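You operate a simulated robot arm through the tools that you are given. There is no shell and no other tool.

You are at the controls of a simulated robot arm. One attempt, no reset.

JOB
Oil the teal-ringed handpiece by the supply card and blow it out.
Fine: hood shut for both; dock air off and at nought before the hood opens; stand it on the bench; air stays off, hood open; leave the other handpieces. Set down upright: what you pick out.

Only the result counts: the job must be done as asked and must still hold three seconds after the hand-in. Knocking over, shifting, dropping, spilling or breaking anything else fails it.

ROBOT AND FRAMES
A 6-joint arm with a three-finger gripper, fixed in place. Base frame: the origin is at the foot of the arm, x ahead of it, y to its left, z up. Readings come in m, rad, newtons and seconds.
Its first joint turns from -2.897 to 2.897 rad. Payload 4.89 kg.
The TCP is the grasp point between the finger pads, 0.03 m short of the fingertips. In the tool frame z runs along the fingers and y along their closing line. Largest opening 0.164 m; the body of the gripper starts 0.125 m behind the TCP.
Orientation is that of the tool frame in the base frame, as a unit quaternion [w, x, y, z]. With the fingers straight down and closing along the base's y, the tool's x points along the base's -x, its y along +y and its z along -z.

CONTROLS
- The arm moves only by the tool play_rows. Its argument "series" is one flat list of numbers, 7 for each row, row after row: the shift along the tool's x, y, z in cm, then the turn, a rotation vector about the tool's x, y, z in degrees, then the finger opening in cm, from 0 to 16.4. In form: [x, y, z, rx, ry, rz, grip, x, y, z, rx, ry, rz, grip, ...]. A call has 1 to 20 rows; each row is the pose to reach, as a shift and turn from the pose commanded when the call began, along the tool's axes at that moment. Rows are played at 5 a second. More than 0.05 m and 0.15 rad between two rows, or a gripper value outside its range, and nothing of the call is played. A pose out of reach is approached as far as the arm can. The call stops where the force on the tool passes 40 N (or 10 N more than at its start, if that is more) or the arm is blocked; 0.2 s more then pass. The fingers move at their own pace (about 0.108 m/s each) and stop on an object; they squeeze with about 36 N. The grip force told is the motor's: it shows also when the fingers shut on nothing. Time passes only in rows, and 0.2 s behind the last, so rows that repeat a pose let the fingers close. It gives the time, the measured TCP pose, the force on the tool (base axes), the opening and the grip force at its end, in the units of the frame above (readings bear some noise), with the torque about the TCP (base axes, N m) and any sound that the robot's microphone picked up, and new pictures: "show" is both (left out), scene, wrist or none.
- Cameras (640 x 400 px; columns grow to the right, rows downward): "scene" is fixed at [0.3998, -0.6489, 1.496]; the picture's right is [0.98, -0.18, 0.00], its down [-0.04, -0.24, -0.97] and it looks along [0.17, 0.96, -0.24] (base axes); focal length 338 px, centre (320, 200). "wrist" rides on the gripper at [0.076, -0.002, -0.152] in the tool frame; the picture's right is [0.02, 1.00, 0.00], its down [-0.88, 0.02, -0.47] and it looks along [-0.47, 0.01, 0.88] (tool axes); focal length 247 px, centre (320, 200). There is no depth. A picture from a camera that has moved, and an enlarged one, comes with that camera's place and axes in the base frame and with its lens.
- raise_lower(by): slides the trunk up (or, below 0, down) by that many m; the arm rides with it, the base frame stays. It gives what a move gives, with no picture.
- close_up(camera, box): a new picture of the part [left, top, right, bottom] of that camera's present view, enlarged. It takes no simulated time.
- finish_job(): hands the job in; it is judged then, once.

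Places have to be worked out from the pictures, the camera data and where the tool is seen. Open the gripper and draw the arm clear of the work before you hand the job in, unless the task says otherwise.

The tools are called after "Request:" as a command line: name --argument value ..., lists and objects as JSON in quotes. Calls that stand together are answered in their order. play_rows: Moves the arm, as the interface text tells. Its arguments: {"type":"object","properties":{"series":{"type":"array","items":{"type":"number"}},"show":{"type":"string","enum":["both","scene","wrist","none"]}},"required":["series"]} The other tools are called the same way: raise_lower (by) slides the trunk up or down; close_up (camera, box) takes an enlarged picture of a part of a camera's view; finish_job () hands the job in.

At the start:

```text
time: 0.0
tool_pos: [0.5898, -0.0744, 1.5149]
tcp_rot: [-0.001, 0.0, 1.0, 0.0]
ft_force: [-0.3, -0.1, -0.6]
torque: [-0.01, 0.02, -0.02]
grip_width: 0.1641
finger_force: 0.1
trunk travel left (down, up): [-0.325, 0.065]
```

scene: 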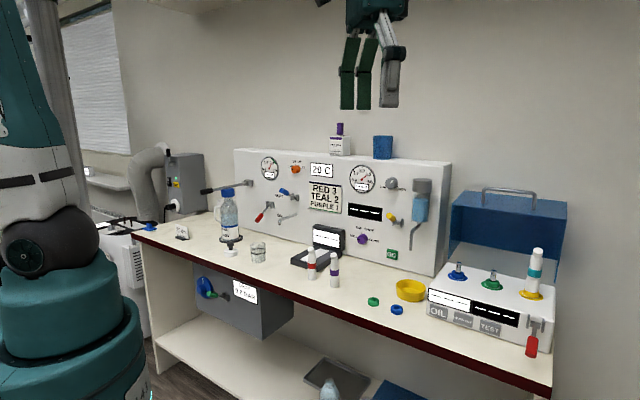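
wrist: 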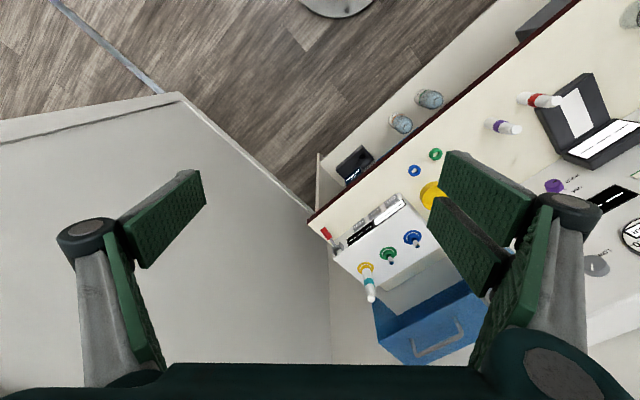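

I see a bench with a panel, a dock station with a blue hood (open), buttons OIL / ... / TEST, and a teal-ringed handpiece on one of the dock's couplings. I'll take enlarged pictures to read the cards and labels.

Request:
close_up --camera "scene" --box '[400, 170, 580, 380]'

Request:
close_up --camera "scene" --box '[230, 140, 450, 275]'

Request:
close_up --camera "scene" --box '[270, 220, 430, 320]'

Request:
close_up --camera "wrist" --box '[300, 140, 480, 370]'

```text
1.90 times, centred on (490, 275) of scene
camera zoom: at [0.3998, -0.6489, 1.496], right [0.98, -0.18, 0.0], down [-0.04, -0.24, -0.97], along [0.17, 0.96, -0.24], focal length 645 px, centre (-4, 57)
```

zoom: 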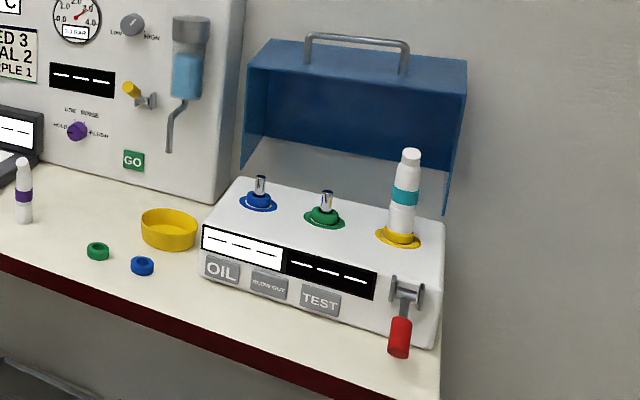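

```text
2.91 times, centred on (340, 208) of scene
camera zoom: at [0.3998, -0.6489, 1.496], right [0.98, -0.18, 0.0], down [-0.04, -0.24, -0.97], along [0.17, 0.96, -0.24], focal length 985 px, centre (262, 178)
```

zoom: 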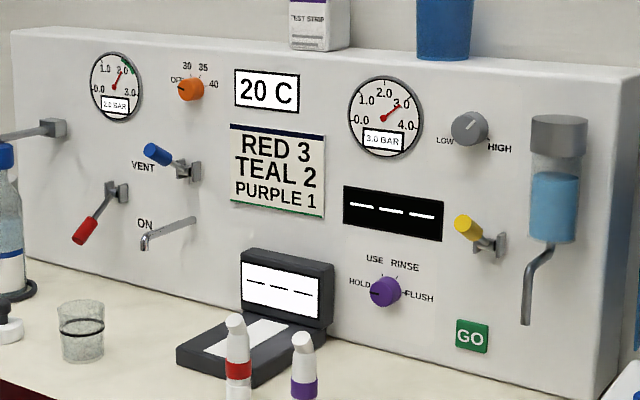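

```text
4.00 times, centred on (350, 270) of scene
camera zoom: at [0.3998, -0.6489, 1.496], right [0.98, -0.18, 0.0], down [-0.04, -0.24, -0.97], along [0.17, 0.96, -0.24], focal length 1354 px, centre (200, -80)
```

zoom: 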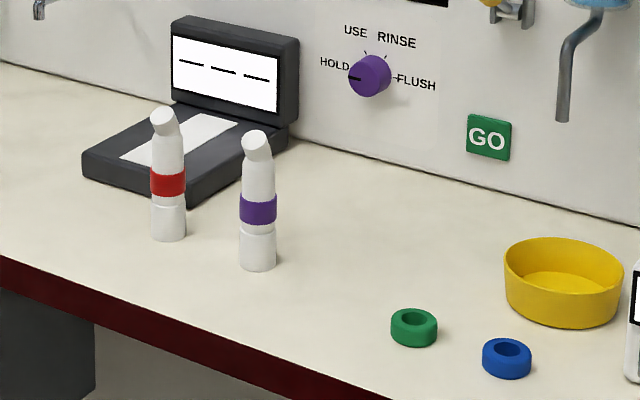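

```text
1.74 times, centred on (390, 255) of wrist
camera zoom: at [0.5144, -0.074, 1.6664], right [-0.02, 1.0, 0.0], down [0.88, 0.02, 0.47], along [0.47, 0.01, -0.88], focal length 430 px, centre (198, 104)
```

zoom: 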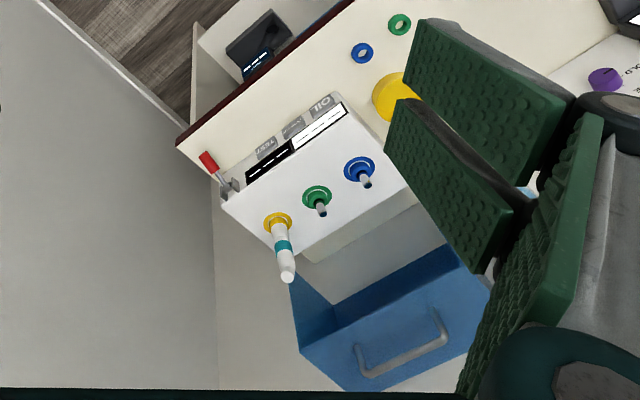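

The card reads RED 3 / TEAL 2 / PURPLE 1; I need to know what the figure refers to (supply pressure or shots). I'll enlarge further on the gauges, regulator, dock and the box under the bench.

Request:
close_up --camera "scene" --box '[340, 155, 450, 225]'

Request:
close_up --camera "scene" --box '[340, 195, 450, 265]'

Request:
close_up --camera "scene" --box '[240, 150, 350, 220]'

Request:
close_up --camera "scene" --box '[185, 255, 305, 330]'

Request:
close_up --camera "scene" --box '[420, 280, 560, 365]'

Request:
close_up --camera "scene" --box '[420, 230, 570, 320]'

Request:
close_up --camera "scene" --box '[80, 120, 280, 260]'

```text
5.71 times, centred on (395, 190) of scene
camera zoom: at [0.3998, -0.6489, 1.496], right [0.98, -0.18, 0.0], down [-0.04, -0.24, -0.97], along [0.17, 0.96, -0.24], focal length 1934 px, centre (-109, 257)
```

zoom: 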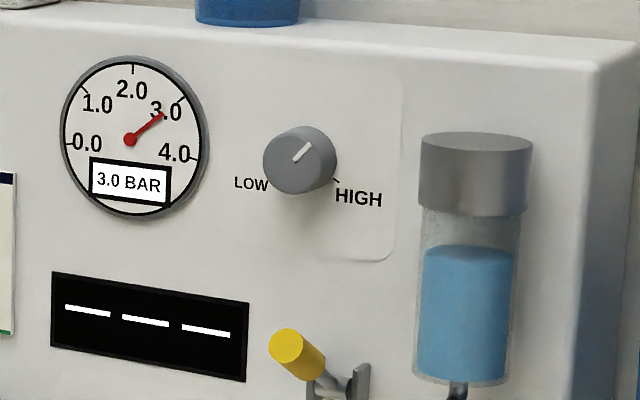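

```text
5.71 times, centred on (395, 230) of scene
camera zoom: at [0.3998, -0.6489, 1.496], right [0.98, -0.18, 0.0], down [-0.04, -0.24, -0.97], along [0.17, 0.96, -0.24], focal length 1934 px, centre (-109, 29)
```

zoom: 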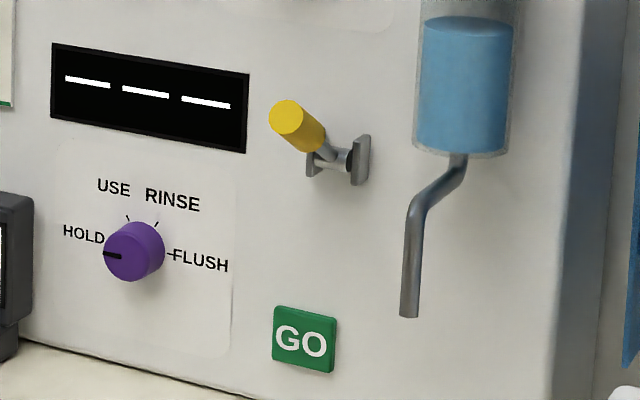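

```text
5.71 times, centred on (295, 185) of scene
camera zoom: at [0.3998, -0.6489, 1.496], right [0.98, -0.18, 0.0], down [-0.04, -0.24, -0.97], along [0.17, 0.96, -0.24], focal length 1934 px, centre (463, 286)
```

zoom: 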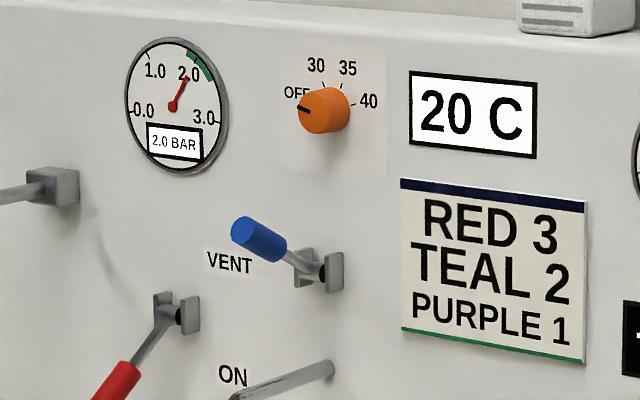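

```text
5.33 times, centred on (245, 292) of scene
camera zoom: at [0.3998, -0.6489, 1.496], right [0.98, -0.18, 0.0], down [-0.04, -0.24, -0.97], along [0.17, 0.96, -0.24], focal length 1805 px, centre (720, -293)
```

zoom: 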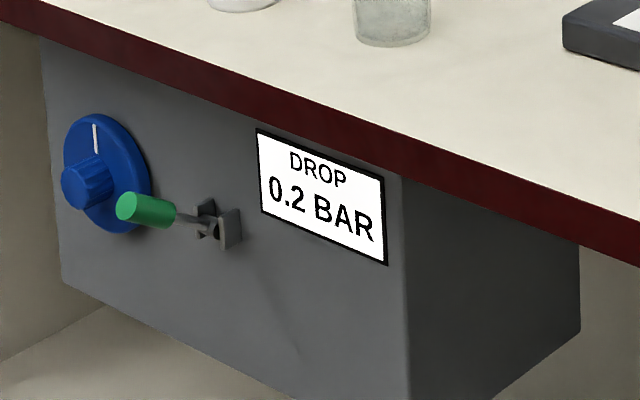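

```text
4.57 times, centred on (490, 322) of scene
camera zoom: at [0.3998, -0.6489, 1.496], right [0.98, -0.18, 0.0], down [-0.04, -0.24, -0.97], along [0.17, 0.96, -0.24], focal length 1547 px, centre (-457, -360)
```

zoom: 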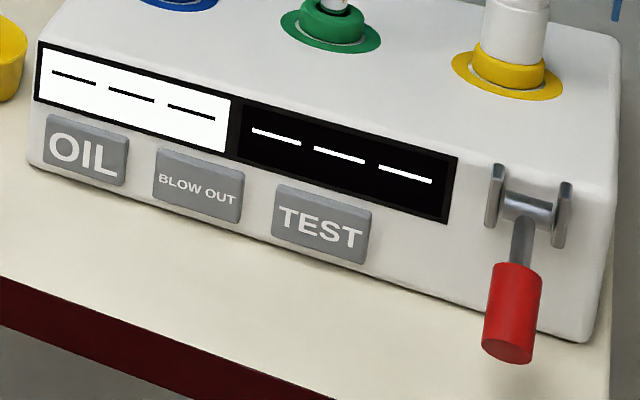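

```text
4.27 times, centred on (495, 275) of scene
camera zoom: at [0.3998, -0.6489, 1.496], right [0.98, -0.18, 0.0], down [-0.04, -0.24, -0.97], along [0.17, 0.96, -0.24], focal length 1444 px, centre (-427, -120)
```

zoom: 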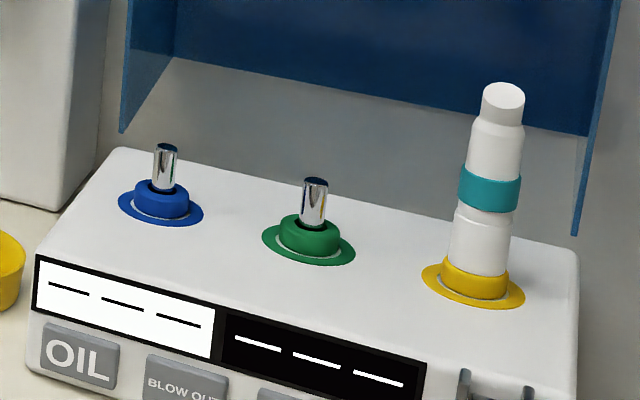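

```text
2.86 times, centred on (180, 190) of scene
camera zoom: at [0.3998, -0.6489, 1.496], right [0.98, -0.18, 0.0], down [-0.04, -0.24, -0.97], along [0.17, 0.96, -0.24], focal length 967 px, centre (720, 229)
```

zoom: 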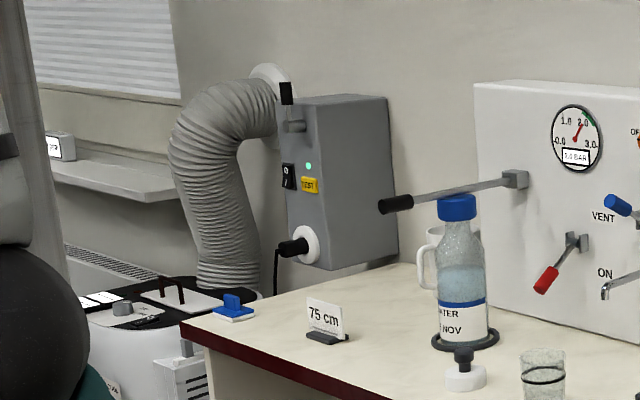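

The grey LOW–HIGH regulator sits beside the right gauge (3.0 BAR), so the card's "TEAL 2" looks like a supply pressure in bar; the dock is at about x 1.0–1.15, y 0.1–0.25, z 1.0 and the bench runs about 45° to the base frame. High up and clear, I first turn the tool about its own axis to see whether I can have the camera above the fingers later.

Request:
play_rows --series '[0, 0, 0, 0, 0, 8.34, 16.4, 0, 0, 0, 0, 0, 16.68, 16.4, 0, 0, 0, 0, 0, 25.02, 16.4, 0, 0, 0, 0, 0, 33.36, 16.4, 0, 0, 0, 0, 0, 41.7, 16.4, 0, 0, 0, 0, 0, 50.04, 16.4, 0, 0, 0, 0, 0, 58.38, 16.4, 0, 0, 0, 0, 0, 66.72, 16.4, 0, 0, 0, 0, 0, 75.06, 16.4, 0, 0, 0, 0, 0, 83.4, 16.4, 0, 0, 0, 0, 0, 91.74, 16.4, 0, 0, 0, 0, 0, 100.08, 16.4, 0, 0, 0, 0, 0, 108.42, 16.4, 0, 0, 0, 0, 0, 116.76, 16.4, 0, 0, 0, 0, 0, 125.1, 16.4, 0, 0, 0, 0, 0, 133.4, 16.4]' --show "both"

```text
time: 3.4
tool_pos: [0.5911, -0.0742, 1.5142]
tcp_rot: [0.0, 0.919, 0.395, 0.0]
ft_force: [-0.8, 0.2, -0.9]
torque: [0.0, -0.02, 0.01]
grip_width: 0.1642
finger_force: 0.1
trunk travel left (down, up): [-0.325, 0.065]
camera wrist: at [0.6421, -0.0162, 1.666], right [0.74, -0.67, 0.0], down [-0.59, -0.65, 0.47], along [-0.32, -0.35, -0.88], focal length 247 px, centre (320, 200)
```

scene: 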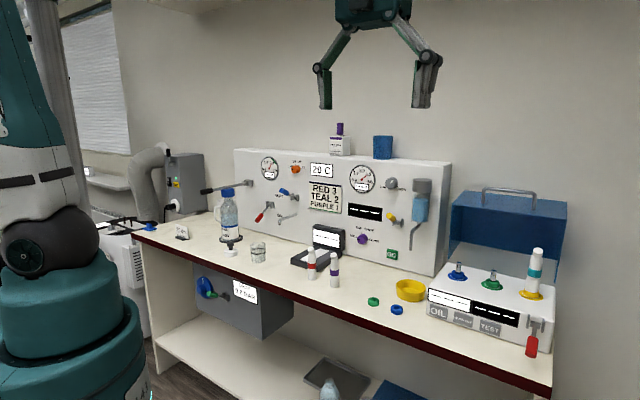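
wrist: 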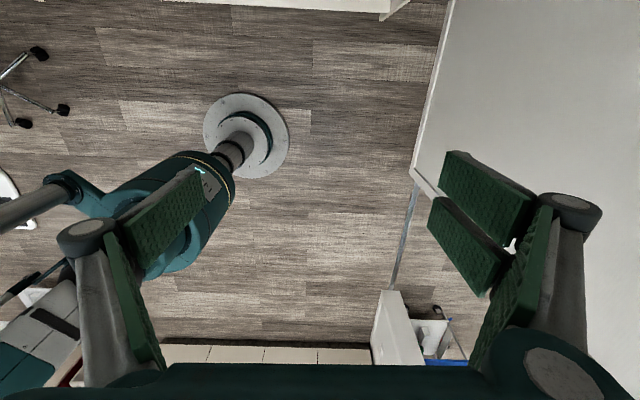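

The turn went through, so the camera can sit on top. Now I pitch the tool up to horizontal facing the bench panel while moving forward a little.

Request:
play_rows --series '[2, 0, 0.5, 0, 8.2, 0, 16.4, 4, 0, 1, 0, 16.4, 0, 16.4, 6, 0, 1.5, 0, 24.6, 0, 16.4, 8, 0, 2, 0, 32.8, 0, 16.4, 10, 0, 2.5, 0, 41, 0, 16.4, 12, 0, 3, 0, 49.2, 0, 16.4, 14, 0, 3.5, 0, 57.4, 0, 16.4, 16, 0, 4, 0, 65.6, 0, 16.4, 18, 0, 4.5, 0, 73.8, 0, 16.4, 20, 0, 5, 0, 82, 0, 16.4, 20, 0, 6, 0, 90, 0, 16.4]' --show "both"

```text
time: 5.8
tool_pos: [0.7277, 0.07, 1.4557]
tcp_rot: [-0.281, 0.648, 0.28, 0.65]
ft_force: [-0.7, 0.1, -0.6]
torque: [0.05, -0.03, -0.08]
grip_width: 0.1638
finger_force: 0.0
trunk travel left (down, up): [-0.325, 0.065]
camera wrist: at [0.6224, -0.0367, 1.5298], right [0.73, -0.69, 0.02], down [-0.31, -0.36, -0.88], along [0.61, 0.63, -0.47], focal length 247 px, centre (320, 200)
```

scene: 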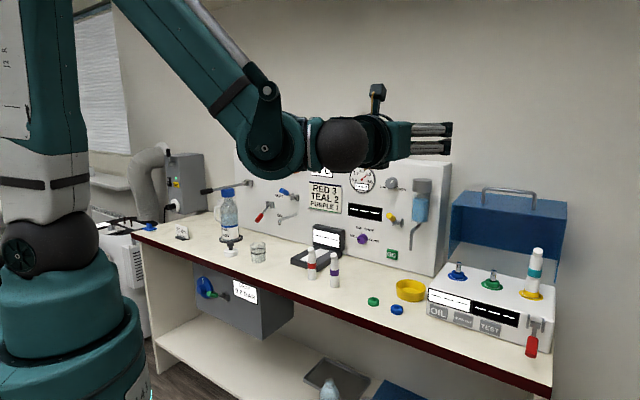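
wrist: 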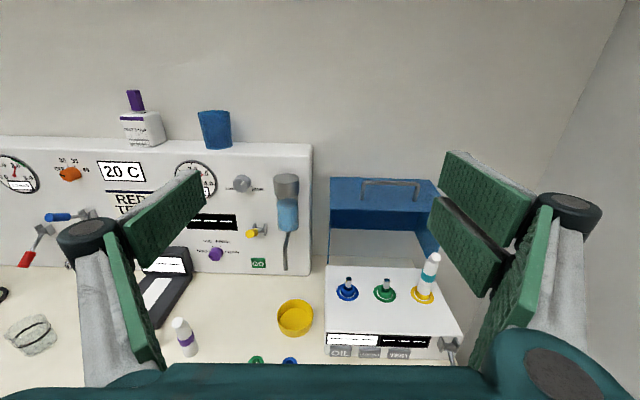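

Tool is now level and square to the bench, camera on top; panel and dock are seen straight-on. I enlarge parts of the wrist view to locate the controls precisely.

Request:
close_up --camera "wrist" --box '[310, 170, 480, 370]'

Request:
close_up --camera "wrist" --box '[160, 150, 320, 280]'

```text
2.00 times, centred on (395, 270) of wrist
camera zoom: at [0.6224, -0.0367, 1.5298], right [0.73, -0.69, 0.02], down [-0.31, -0.36, -0.88], along [0.61, 0.63, -0.47], focal length 494 px, centre (170, 60)
```

zoom: 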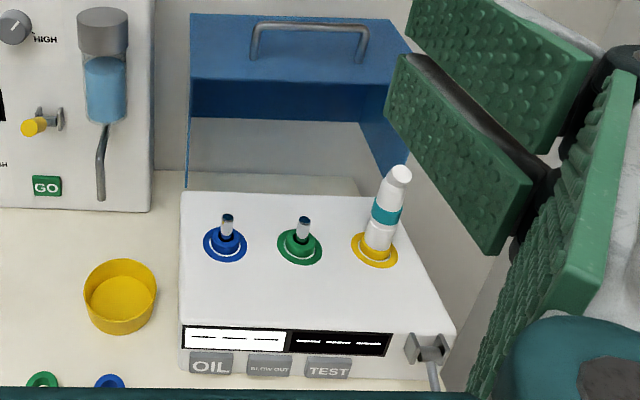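

```text
3.08 times, centred on (240, 215) of wrist
camera zoom: at [0.6224, -0.0367, 1.5298], right [0.73, -0.69, 0.02], down [-0.31, -0.36, -0.88], along [0.61, 0.63, -0.47], focal length 760 px, centre (566, 154)
```

zoom: 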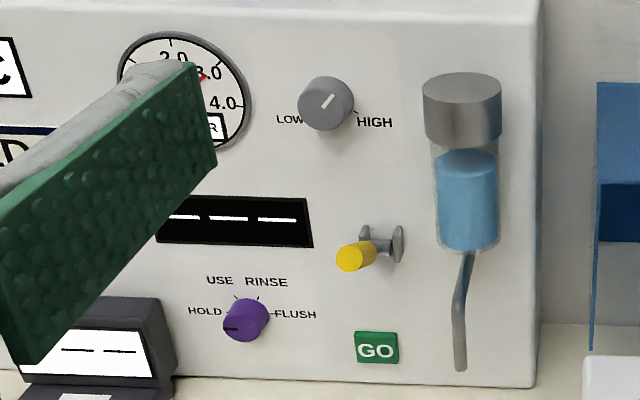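

Estimated in bench axes (u right along the bench, d into it, z up): regulator knob near (0.27, 1.01, 1.25), couplings at d≈0.85, z≈1.01, dock buttons at d≈0.735, z≈0.944. I move in front of the regulator knob with the fingers narrowed to 7 cm.

Request:
play_rows --series '[-2.06, -2.11, 3.3, 0, 0, 0, 12, -4.12, -4.22, 6.6, 0, 0, 0, 7, -6.18, -6.33, 9.9, 0, 0, 0, 7, -8.24, -8.44, 13.2, 0, 0, 0, 7, -10.3, -10.55, 16.5, 0, 0, 0, 7, -12.36, -12.66, 19.8, 0, 0, 0, 7, -14.42, -14.77, 23.1, 0, 0, 0, 7, -16.48, -16.88, 26.4, 0, 0, 0, 7, -18.54, -18.99, 29.7, 0, 0, 0, 7, -20.6, -21.1, 33, 0, 0, 0, 7]' --show "both"

```text
time: 8.0
tool_pos: [0.7999, 0.4569, 1.248]
tcp_rot: [-0.279, 0.65, 0.279, 0.65]
ft_force: [-0.3, -0.9, 0.1]
torque: [-0.09, 0.05, 0.06]
grip_width: 0.07
finger_force: 0.1
trunk travel left (down, up): [-0.325, 0.065]
camera wrist: at [0.6938, 0.3481, 1.3233], right [0.73, -0.69, 0.02], down [-0.31, -0.36, -0.88], along [0.61, 0.63, -0.47], focal length 247 px, centre (320, 200)
```

scene: 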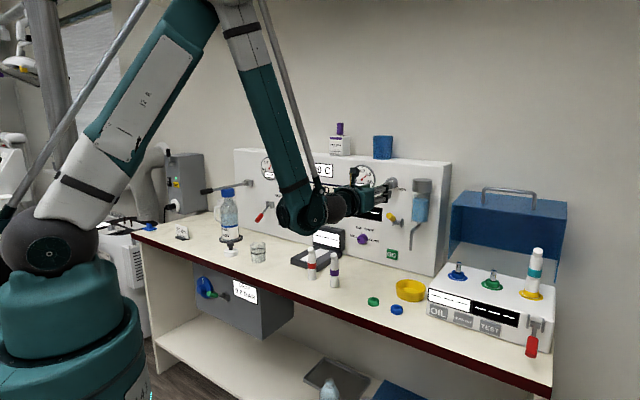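
wrist: 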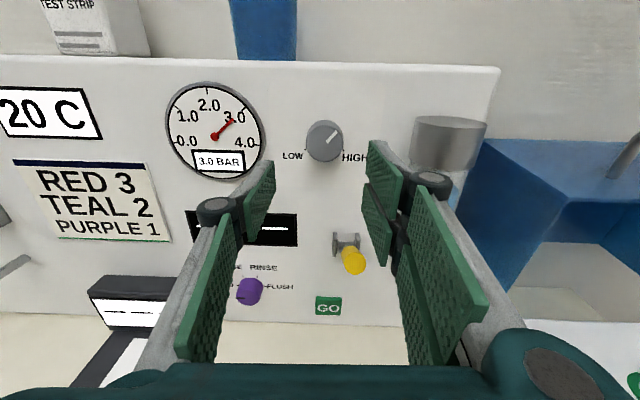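

The knob front is about at u 0.2735, z 1.249, d ≈1.005, with the panel face near d 1.03. I advance straight in 9 cm with the fingers still open around it and check.

Request:
play_rows --series '[0.1, 0.4, 3, 0, 0, 0, 7, 0.1, 0.4, 6, 0, 0, 0, 7, 0.1, 0.4, 9, 0, 0, 0, 7]' --show "both"

Request:
close_up --camera "wrist" --box '[220, 80, 420, 280]'

Request:
close_up --camera "scene" --box '[330, 150, 450, 230]'

```text
time: 8.8
tool_pos: [0.866, 0.5202, 1.2496]
tcp_rot: [-0.281, 0.649, 0.28, 0.649]
ft_force: [0.6, 0.0, 1.6]
torque: [-0.06, 0.05, 0.05]
grip_width: 0.0699
finger_force: 0.1
trunk travel left (down, up): [-0.325, 0.065]
camera wrist: at [0.7601, 0.4119, 1.3252], right [0.73, -0.69, 0.02], down [-0.31, -0.36, -0.88], along [0.61, 0.63, -0.47], focal length 247 px, centre (320, 200)
```

scene: 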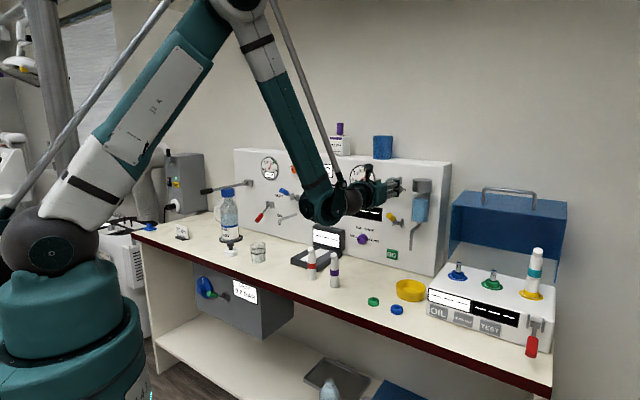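
wrist: 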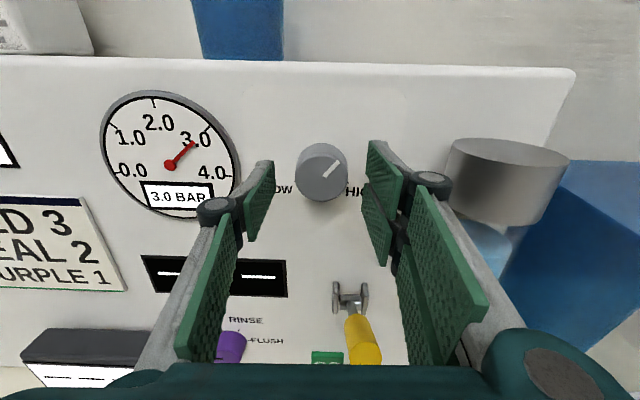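

```text
2.00 times, centred on (320, 180) of wrist
camera zoom: at [0.7601, 0.4119, 1.3252], right [0.73, -0.69, 0.02], down [-0.31, -0.36, -0.88], along [0.61, 0.63, -0.47], focal length 494 px, centre (320, 240)
```

zoom: 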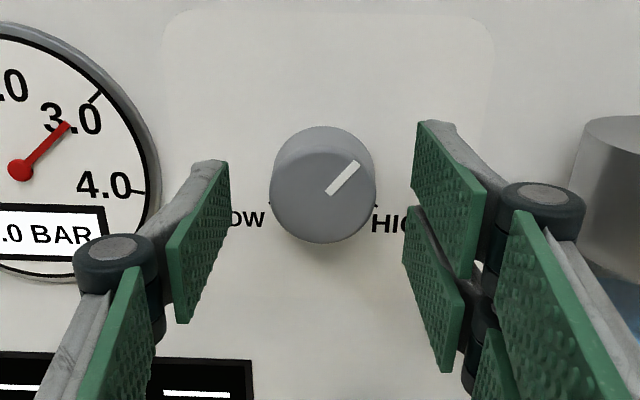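

```text
5.00 times, centred on (390, 190) of scene
camera zoom: at [0.3998, -0.6489, 1.496], right [0.98, -0.18, 0.0], down [-0.04, -0.24, -0.97], along [0.17, 0.96, -0.24], focal length 1692 px, centre (-30, 250)
```

zoom: 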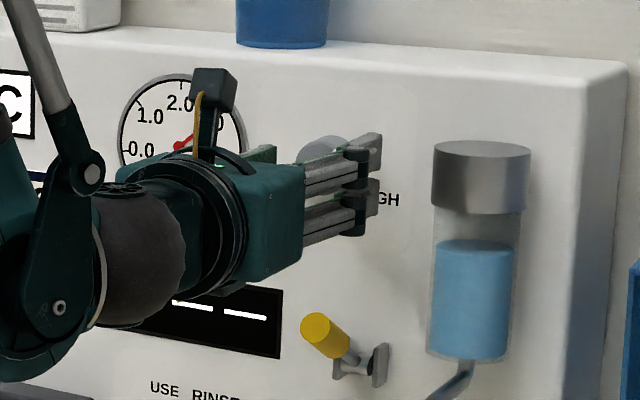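

Fingertips are level with the knob's front (d≈1.00), and it is centred. I move 1.6 cm further and close on the knob.

Request:
play_rows --series '[0, 0, 0.8, 0, 0, 0, 7, 0, 0, 1.6, 0, 0, 0, 7, 0, 0, 1.6, 0, 0, 0, 3, 0, 0, 1.6, 0, 0, 0, 3, 0, 0, 1.6, 0, 0, 0, 3]' --show "both"

Request:
close_up --camera "wrist" --box '[80, 60, 420, 280]'

```text
time: 10.0
tool_pos: [0.8785, 0.5306, 1.2508]
tcp_rot: [-0.28, 0.65, 0.279, 0.649]
ft_force: [17.1, -0.1, 7.5]
torque: [0.17, -0.18, -0.44]
grip_width: 0.0422
finger_force: 44.9
trunk travel left (down, up): [-0.325, 0.065]
camera wrist: at [0.7722, 0.4232, 1.3251], right [0.73, -0.69, 0.02], down [-0.31, -0.36, -0.88], along [0.61, 0.63, -0.47], focal length 247 px, centre (320, 200)
```

scene: 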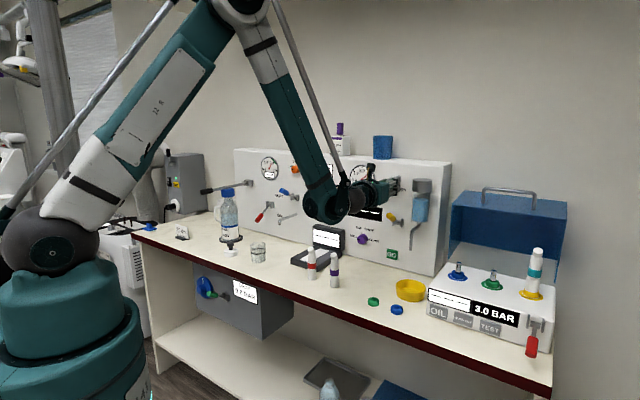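
wrist: 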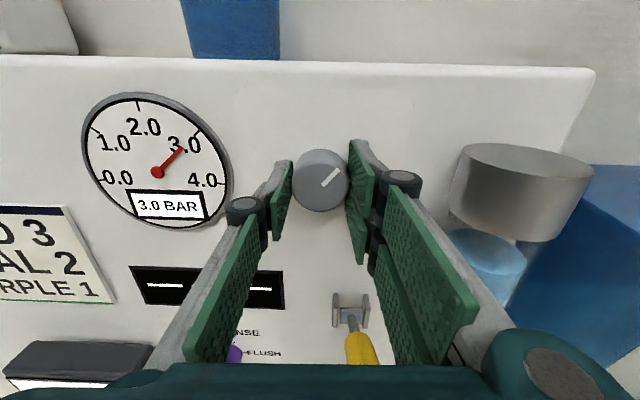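

```text
1.82 times, centred on (250, 170) of wrist
camera zoom: at [0.7722, 0.4232, 1.3251], right [0.73, -0.69, 0.02], down [-0.31, -0.36, -0.88], along [0.61, 0.63, -0.47], focal length 449 px, centre (447, 254)
```

zoom: 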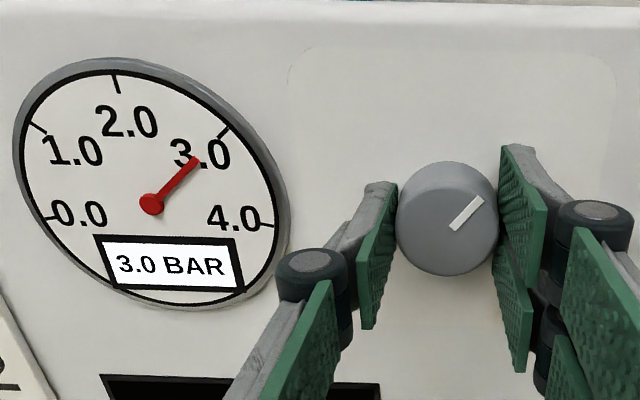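

Gripping the knob (4.2 cm). The dock's black display now seems to read 3.0 BAR; let me look at it closely before turning.

Request:
close_up --camera "scene" --box '[420, 270, 560, 360]'

Request:
close_up --camera "scene" --box '[190, 220, 350, 320]'

```text
4.44 times, centred on (490, 315) of scene
camera zoom: at [0.3998, -0.6489, 1.496], right [0.98, -0.18, 0.0], down [-0.04, -0.24, -0.97], along [0.17, 0.96, -0.24], focal length 1504 px, centre (-436, -311)
```

zoom: 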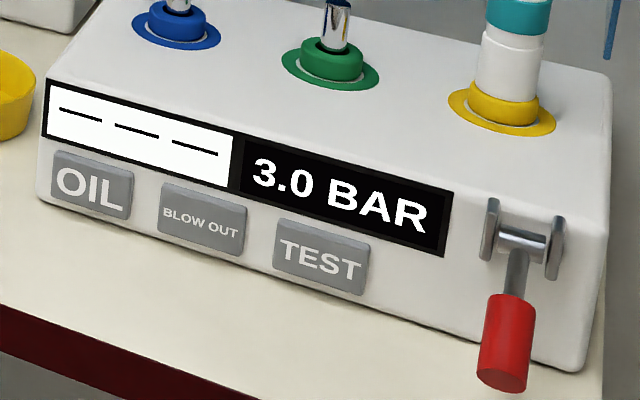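

```text
4.00 times, centred on (270, 270) of scene
camera zoom: at [0.3998, -0.6489, 1.496], right [0.98, -0.18, 0.0], down [-0.04, -0.24, -0.97], along [0.17, 0.96, -0.24], focal length 1354 px, centre (520, -80)
```

zoom: 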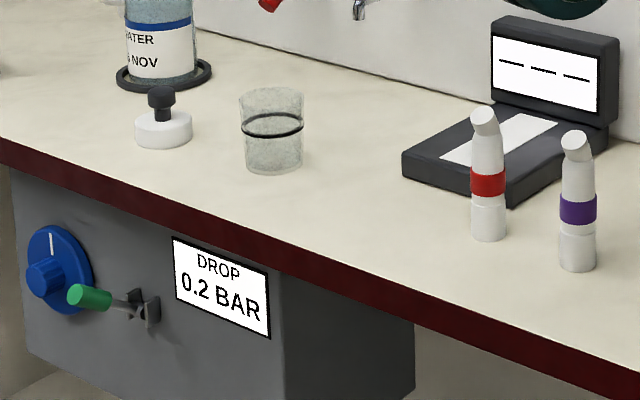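

The dock's display follows the regulator (3.0 BAR), confirming that the regulator sets the dock's supply, and the card asks 2 for teal. I turn the knob counter-clockwise about 20° and watch the gauge.

Request:
play_rows --series '[0, 0, 0, 0, 0, -5, 3, 0, 0, 0, 0, 0, -10, 3, 0, 0, 0, 0, 0, -15, 3, 0, 0, 0, 0, 0, -20, 3, 0, 0, 0, 0, 0, -20, 3]' --show "both"

Request:
close_up --camera "wrist" --box '[80, 60, 420, 280]'

Request:
close_up --camera "scene" --box '[420, 270, 560, 360]'

```text
time: 11.2
tool_pos: [0.8778, 0.5304, 1.2506]
tcp_rot: [-0.163, 0.59, 0.39, 0.688]
ft_force: [11.7, 2.8, -0.3]
torque: [0.04, -0.04, -0.05]
grip_width: 0.0422
finger_force: 45.0
trunk travel left (down, up): [-0.325, 0.065]
camera wrist: at [0.7532, 0.4406, 1.3196], right [0.68, -0.64, 0.36], down [-0.09, -0.56, -0.82], along [0.73, 0.52, -0.44], focal length 247 px, centre (320, 200)
```

scene: 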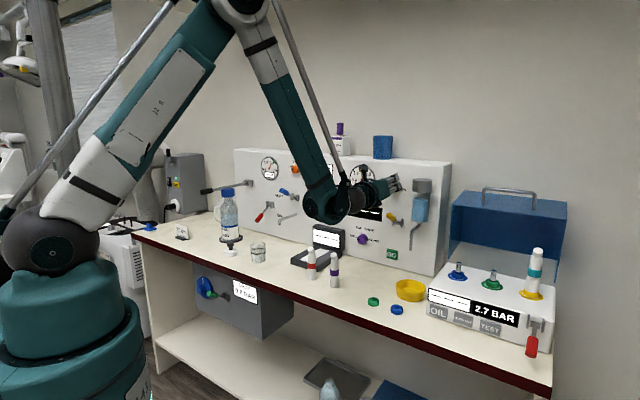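
wrist: 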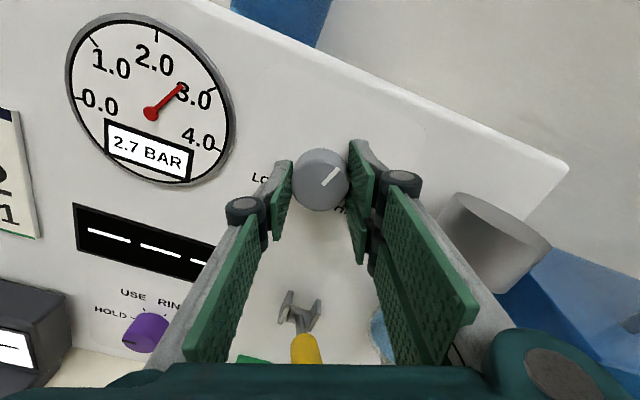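

```text
1.82 times, centred on (250, 170) of wrist
camera zoom: at [0.7532, 0.4406, 1.3196], right [0.68, -0.64, 0.36], down [-0.09, -0.56, -0.82], along [0.73, 0.52, -0.44], focal length 449 px, centre (447, 254)
```

zoom: 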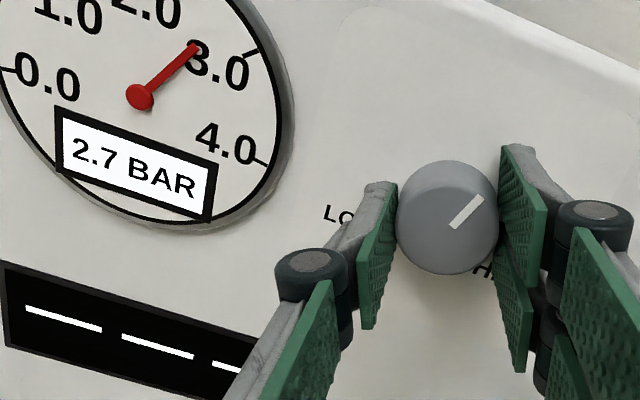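

```text
4.44 times, centred on (490, 315) of scene
camera zoom: at [0.3998, -0.6489, 1.496], right [0.98, -0.18, 0.0], down [-0.04, -0.24, -0.97], along [0.17, 0.96, -0.24], focal length 1504 px, centre (-436, -311)
```

zoom: 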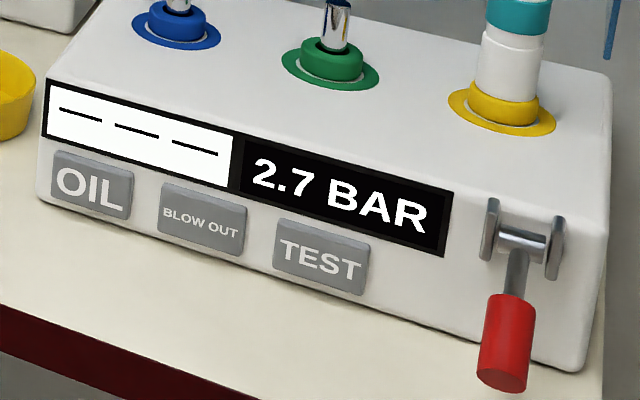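

20° lowered it by 0.3 bar (2.7 now, both on gauge and dock). I turn another 40° counter-clockwise.

Request:
play_rows --series '[0, 0, 0, 0, 0, -5, 3, 0, 0, 0, 0, 0, -10, 3, 0, 0, 0, 0, 0, -15, 3, 0, 0, 0, 0, 0, -20, 3, 0, 0, 0, 0, 0, -25, 3, 0, 0, 0, 0, 0, -30, 3, 0, 0, 0, 0, 0, -35, 3, 0, 0, 0, 0, 0, -40, 3, 0, 0, 0, 0, 0, -40, 3]' --show "both"

Request:
close_up --camera "wrist" --box '[80, 20, 420, 240]'

Request:
close_up --camera "scene" --box '[420, 270, 560, 360]'

```text
time: 13.2
tool_pos: [0.8766, 0.5307, 1.2502]
tcp_rot: [0.082, 0.422, 0.567, 0.702]
ft_force: [5.4, -5.2, -8.4]
torque: [-0.17, 0.13, -0.29]
grip_width: 0.0421
finger_force: 44.7
trunk travel left (down, up): [-0.325, 0.065]
camera wrist: at [0.7246, 0.4675, 1.2851], right [0.35, -0.33, 0.88], down [0.24, -0.87, -0.42], along [0.91, 0.35, -0.23], focal length 247 px, centre (320, 200)
```

scene: 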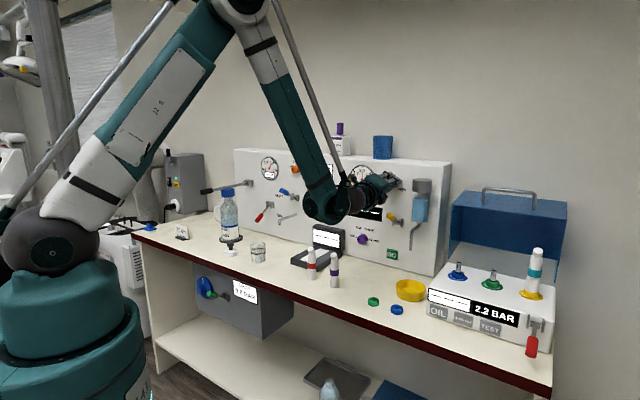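
wrist: 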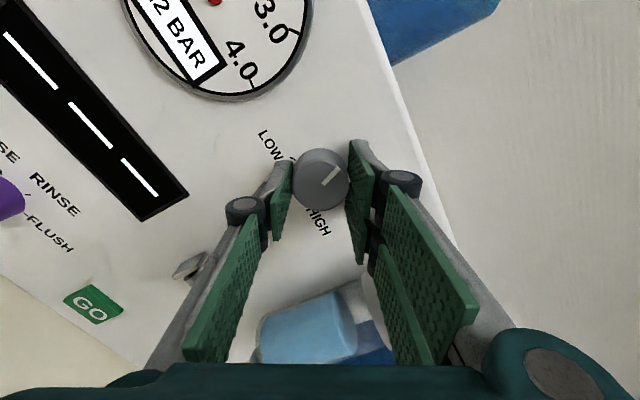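

```text
1.82 times, centred on (250, 130) of wrist
camera zoom: at [0.7246, 0.4675, 1.2851], right [0.35, -0.33, 0.88], down [0.24, -0.87, -0.42], along [0.91, 0.35, -0.23], focal length 449 px, centre (447, 327)
```

zoom: 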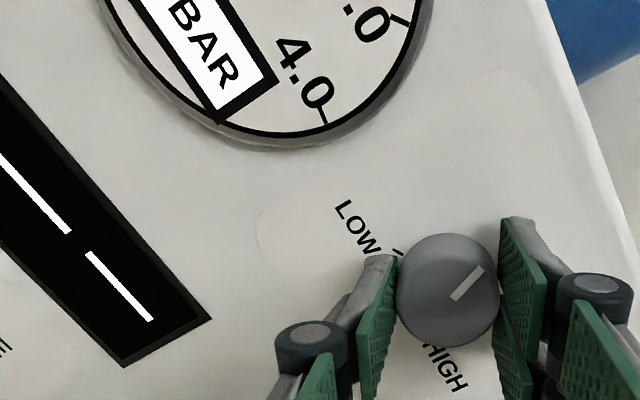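

```text
4.44 times, centred on (490, 315) of scene
camera zoom: at [0.3998, -0.6489, 1.496], right [0.98, -0.18, 0.0], down [-0.04, -0.24, -0.97], along [0.17, 0.96, -0.24], focal length 1504 px, centre (-436, -311)
```

zoom: 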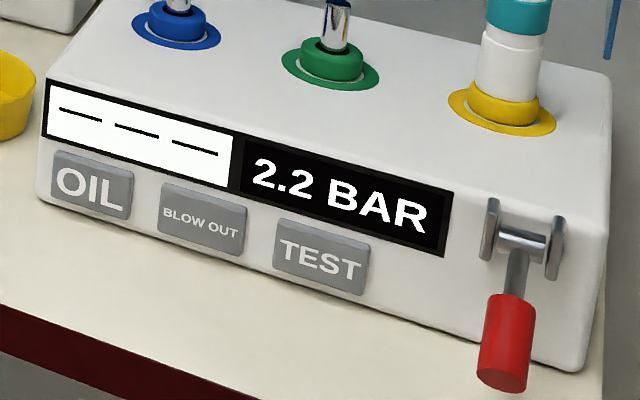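

Now 2.2 bar; at about 0.0133 bar per degree I need about 14–15° more to reach 2.0.

Request:
play_rows --series '[0, 0, 0, 0, 0, -5, 3, 0, 0, 0, 0, 0, -10, 3, 0, 0, 0, 0, 0, -14, 3, 0, 0, 0, 0, 0, -14, 3]' --show "both"

Request:
close_up --camera "scene" --box '[420, 270, 560, 360]'

```text
time: 14.2
tool_pos: [0.879, 0.5305, 1.2494]
tcp_rot: [0.167, 0.35, 0.615, 0.687]
ft_force: [3.4, -11.2, -7.8]
torque: [-0.24, 0.2, -0.63]
grip_width: 0.042
finger_force: 45.0
trunk travel left (down, up): [-0.325, 0.065]
camera wrist: at [0.7195, 0.4721, 1.2678], right [0.18, -0.17, 0.97], down [0.29, -0.93, -0.22], along [0.94, 0.33, -0.12], focal length 247 px, centre (320, 200)
```

scene: 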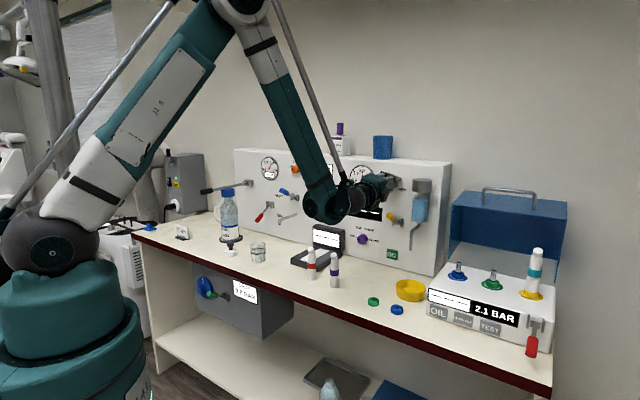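
wrist: 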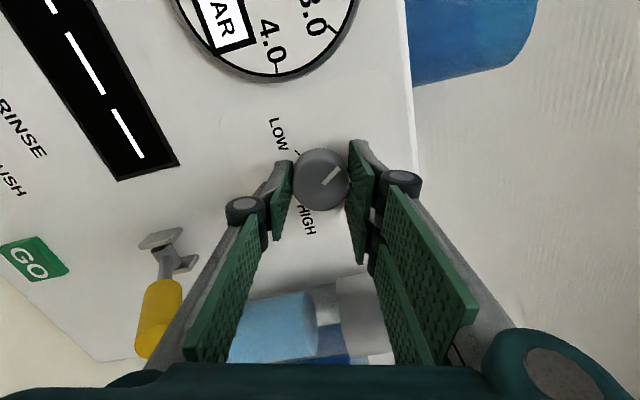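

```text
4.44 times, centred on (490, 315) of scene
camera zoom: at [0.3998, -0.6489, 1.496], right [0.98, -0.18, 0.0], down [-0.04, -0.24, -0.97], along [0.17, 0.96, -0.24], focal length 1504 px, centre (-436, -311)
```

zoom: 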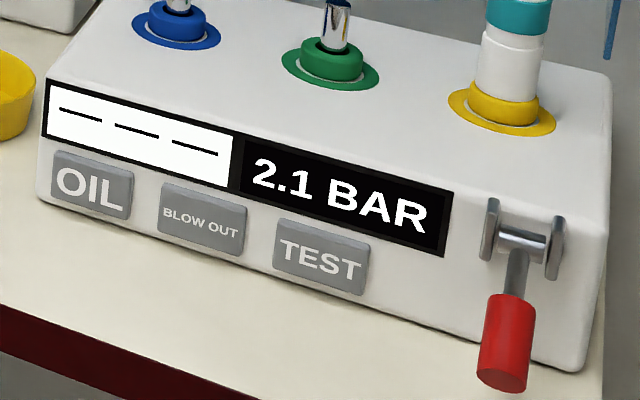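

2.1 bar. About 6° more should bring it to 2.0.

Request:
play_rows --series '[0, 0, 0, 0, 0, -3, 3, 0, 0, 0, 0, 0, -6, 3, 0, 0, 0, 0, 0, -6, 3]' --show "scene"

Request:
close_up --camera "scene" --box '[420, 270, 560, 360]'

```text
time: 15.0
tool_pos: [0.8781, 0.5308, 1.2498]
tcp_rot: [0.203, 0.317, 0.632, 0.677]
ft_force: [1.9, -6.9, -11.2]
torque: [-0.2, 0.17, -0.23]
grip_width: 0.0423
finger_force: 45.3
trunk travel left (down, up): [-0.325, 0.065]
```

scene: 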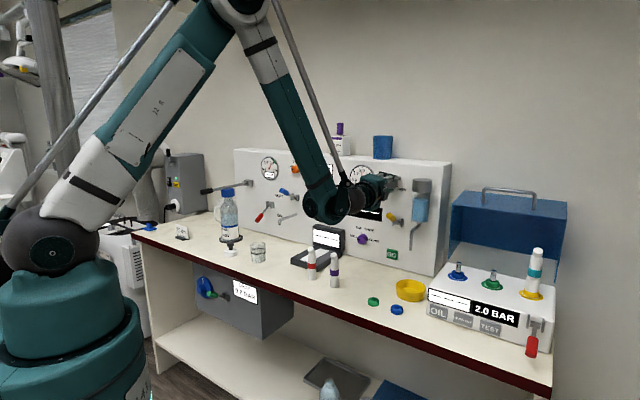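

```text
4.44 times, centred on (490, 315) of scene
camera zoom: at [0.3998, -0.6489, 1.496], right [0.98, -0.18, 0.0], down [-0.04, -0.24, -0.97], along [0.17, 0.96, -0.24], focal length 1504 px, centre (-436, -311)
```

zoom: 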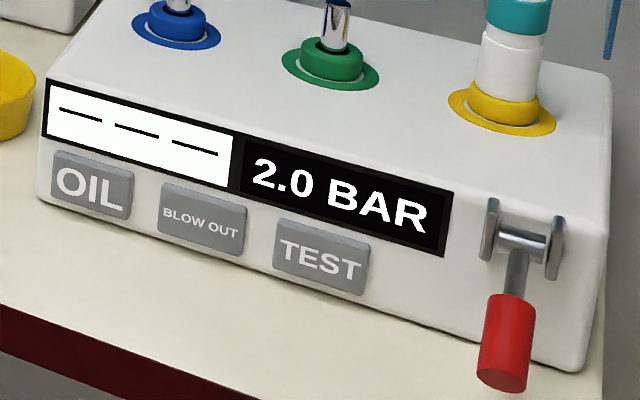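

The dock and regulator read 2.0 BAR. I release the knob and back straight off.

Request:
play_rows --series '[0, 0, 0, 0, 0, 0, 5, 0, 0, 0, 0, 0, 0, 7, 0, 0, -2, 0, 0, 0, 7, 0, 0, -5, 0, 0, 0, 7, 0, 0, -9, 0, 0, 0, 7, 0, 0, -13, 0, 0, 0, 7, 0, 0, -17, 0, 0, 0, 7, 0, 0, -21, 0, 0, 0, 7]' --show "both"

Request:
close_up --camera "scene" --box '[340, 150, 560, 360]'

Request:
close_up --camera "wrist" --box '[180, 60, 380, 220]'

```text
time: 16.8
tool_pos: [0.7338, 0.3794, 1.2571]
tcp_rot: [0.203, 0.318, 0.633, 0.676]
ft_force: [0.6, 0.2, -0.1]
torque: [0.07, 0.0, -0.04]
grip_width: 0.0705
finger_force: 0.0
trunk travel left (down, up): [-0.325, 0.065]
camera wrist: at [0.5742, 0.3218, 1.2662], right [0.11, -0.1, 0.99], down [0.31, -0.94, -0.13], along [0.94, 0.32, -0.07], focal length 247 px, centre (320, 200)
```

scene: 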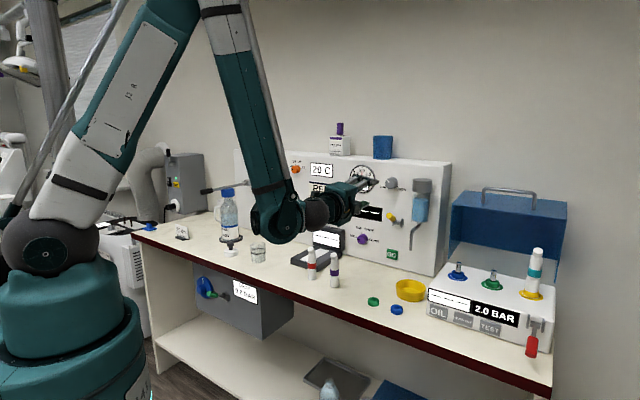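
wrist: 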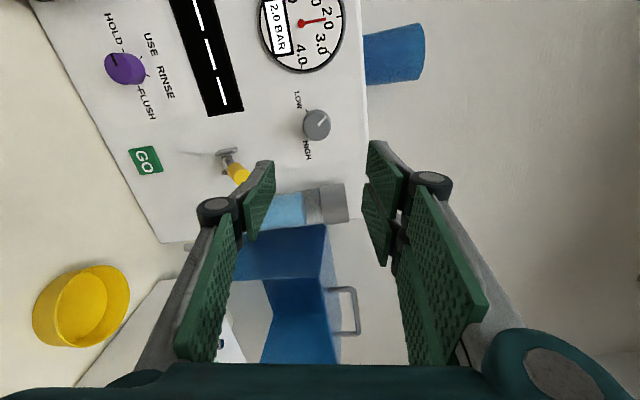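

```text
1.90 times, centred on (450, 255) of scene
camera zoom: at [0.3998, -0.6489, 1.496], right [0.98, -0.18, 0.0], down [-0.04, -0.24, -0.97], along [0.17, 0.96, -0.24], focal length 645 px, centre (72, 95)
```

zoom: 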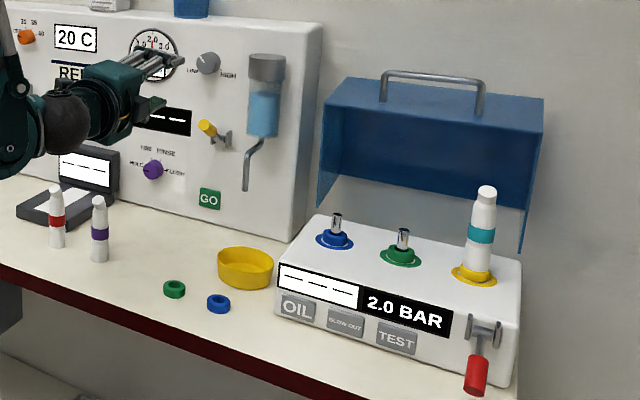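

```text
2.50 times, centred on (280, 140) of wrist
camera zoom: at [0.5742, 0.3218, 1.2662], right [0.11, -0.1, 0.99], down [0.31, -0.94, -0.13], along [0.94, 0.32, -0.07], focal length 617 px, centre (420, 350)
```

zoom: 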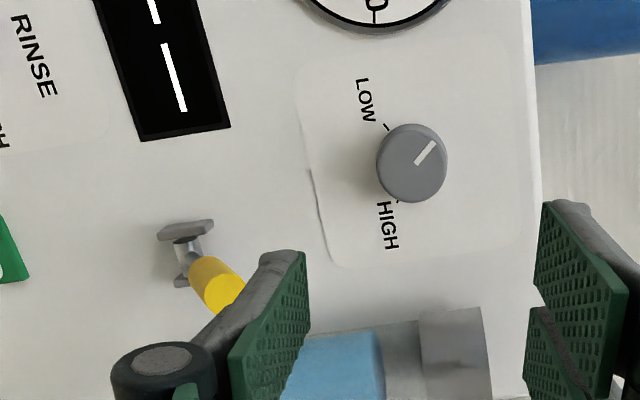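

Gauge and dock both show 2.0 BAR. I rotate the tool back upright and move over in front of the dock for a close look at the hood, lever and buttons.

Request:
play_rows --series '[-3.46, 1.117, -2.5, 0, 0, 8, 10, -6.92, 2.234, -5, 0, 0, 16, 12, -10.38, 3.351, -7.5, 0, 0, 24, 14, -13.84, 4.468, -10, 0, 0, 32, 16.4, -17.3, 5.585, -12.5, 0, 0, 40, 16.4, -20.76, 6.702, -15, 0, 0, 48, 16.4, -24.22, 7.819, -17.5, 0, 0, 56, 16.4, -27.68, 8.936, -20, 0, 0, 64, 16.4, -31.14, 10.053, -22.5, 0, 0, 72, 16.4, -34.6, 11.17, -25, 0, 0, 80, 16.4]' --show "both"

Request:
close_up --camera "wrist" --box '[180, 100, 460, 380]'

Request:
close_up --camera "scene" --box '[420, 170, 580, 370]'

```text
time: 19.0
tool_pos: [0.8224, -0.0526, 1.2987]
tcp_rot: [-0.282, 0.65, 0.28, 0.648]
ft_force: [0.8, 1.7, -0.5]
torque: [-0.04, 0.01, -0.11]
grip_width: 0.1642
finger_force: 0.0
trunk travel left (down, up): [-0.325, 0.065]
camera wrist: at [0.717, -0.1604, 1.3739], right [0.73, -0.69, 0.02], down [-0.31, -0.36, -0.88], along [0.61, 0.63, -0.47], focal length 247 px, centre (320, 200)
```

scene: 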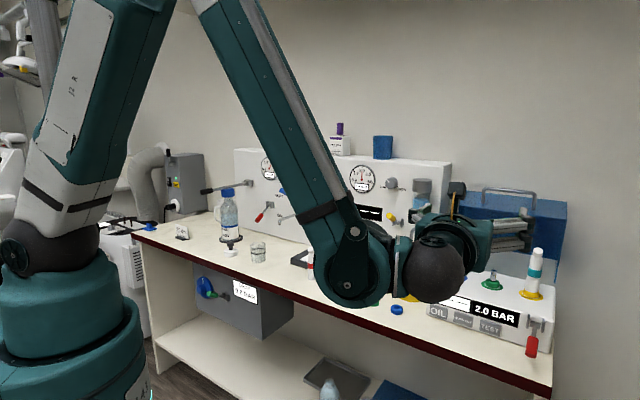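
wrist: 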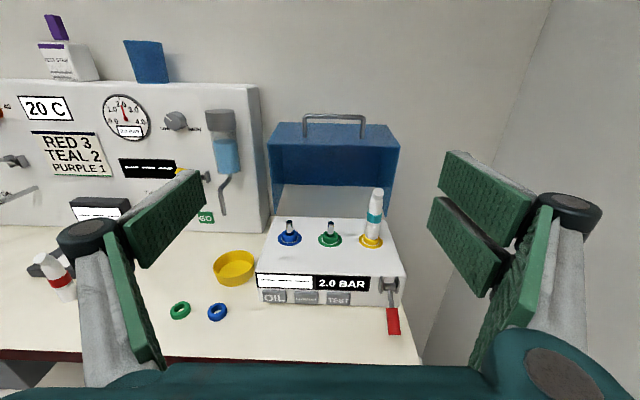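

```text
1.43 times, centred on (320, 240) of wrist
camera zoom: at [0.717, -0.1604, 1.3739], right [0.73, -0.69, 0.02], down [-0.31, -0.36, -0.88], along [0.61, 0.63, -0.47], focal length 353 px, centre (320, 143)
```

zoom: 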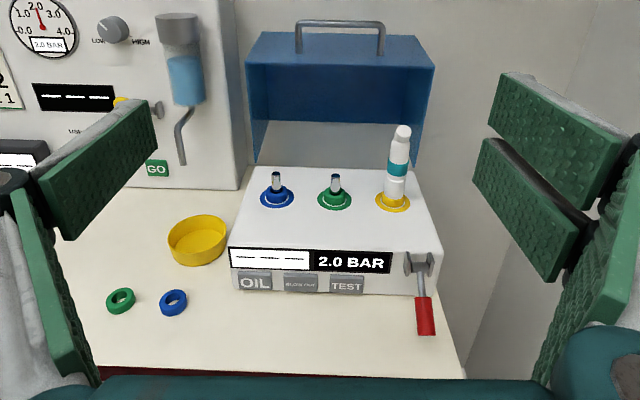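

```text
2.00 times, centred on (500, 270) of scene
camera zoom: at [0.3998, -0.6489, 1.496], right [0.98, -0.18, 0.0], down [-0.04, -0.24, -0.97], along [0.17, 0.96, -0.24], focal length 677 px, centre (-40, 60)
```

zoom: 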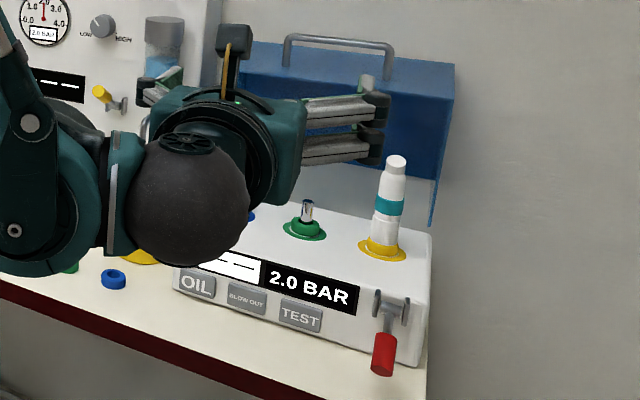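

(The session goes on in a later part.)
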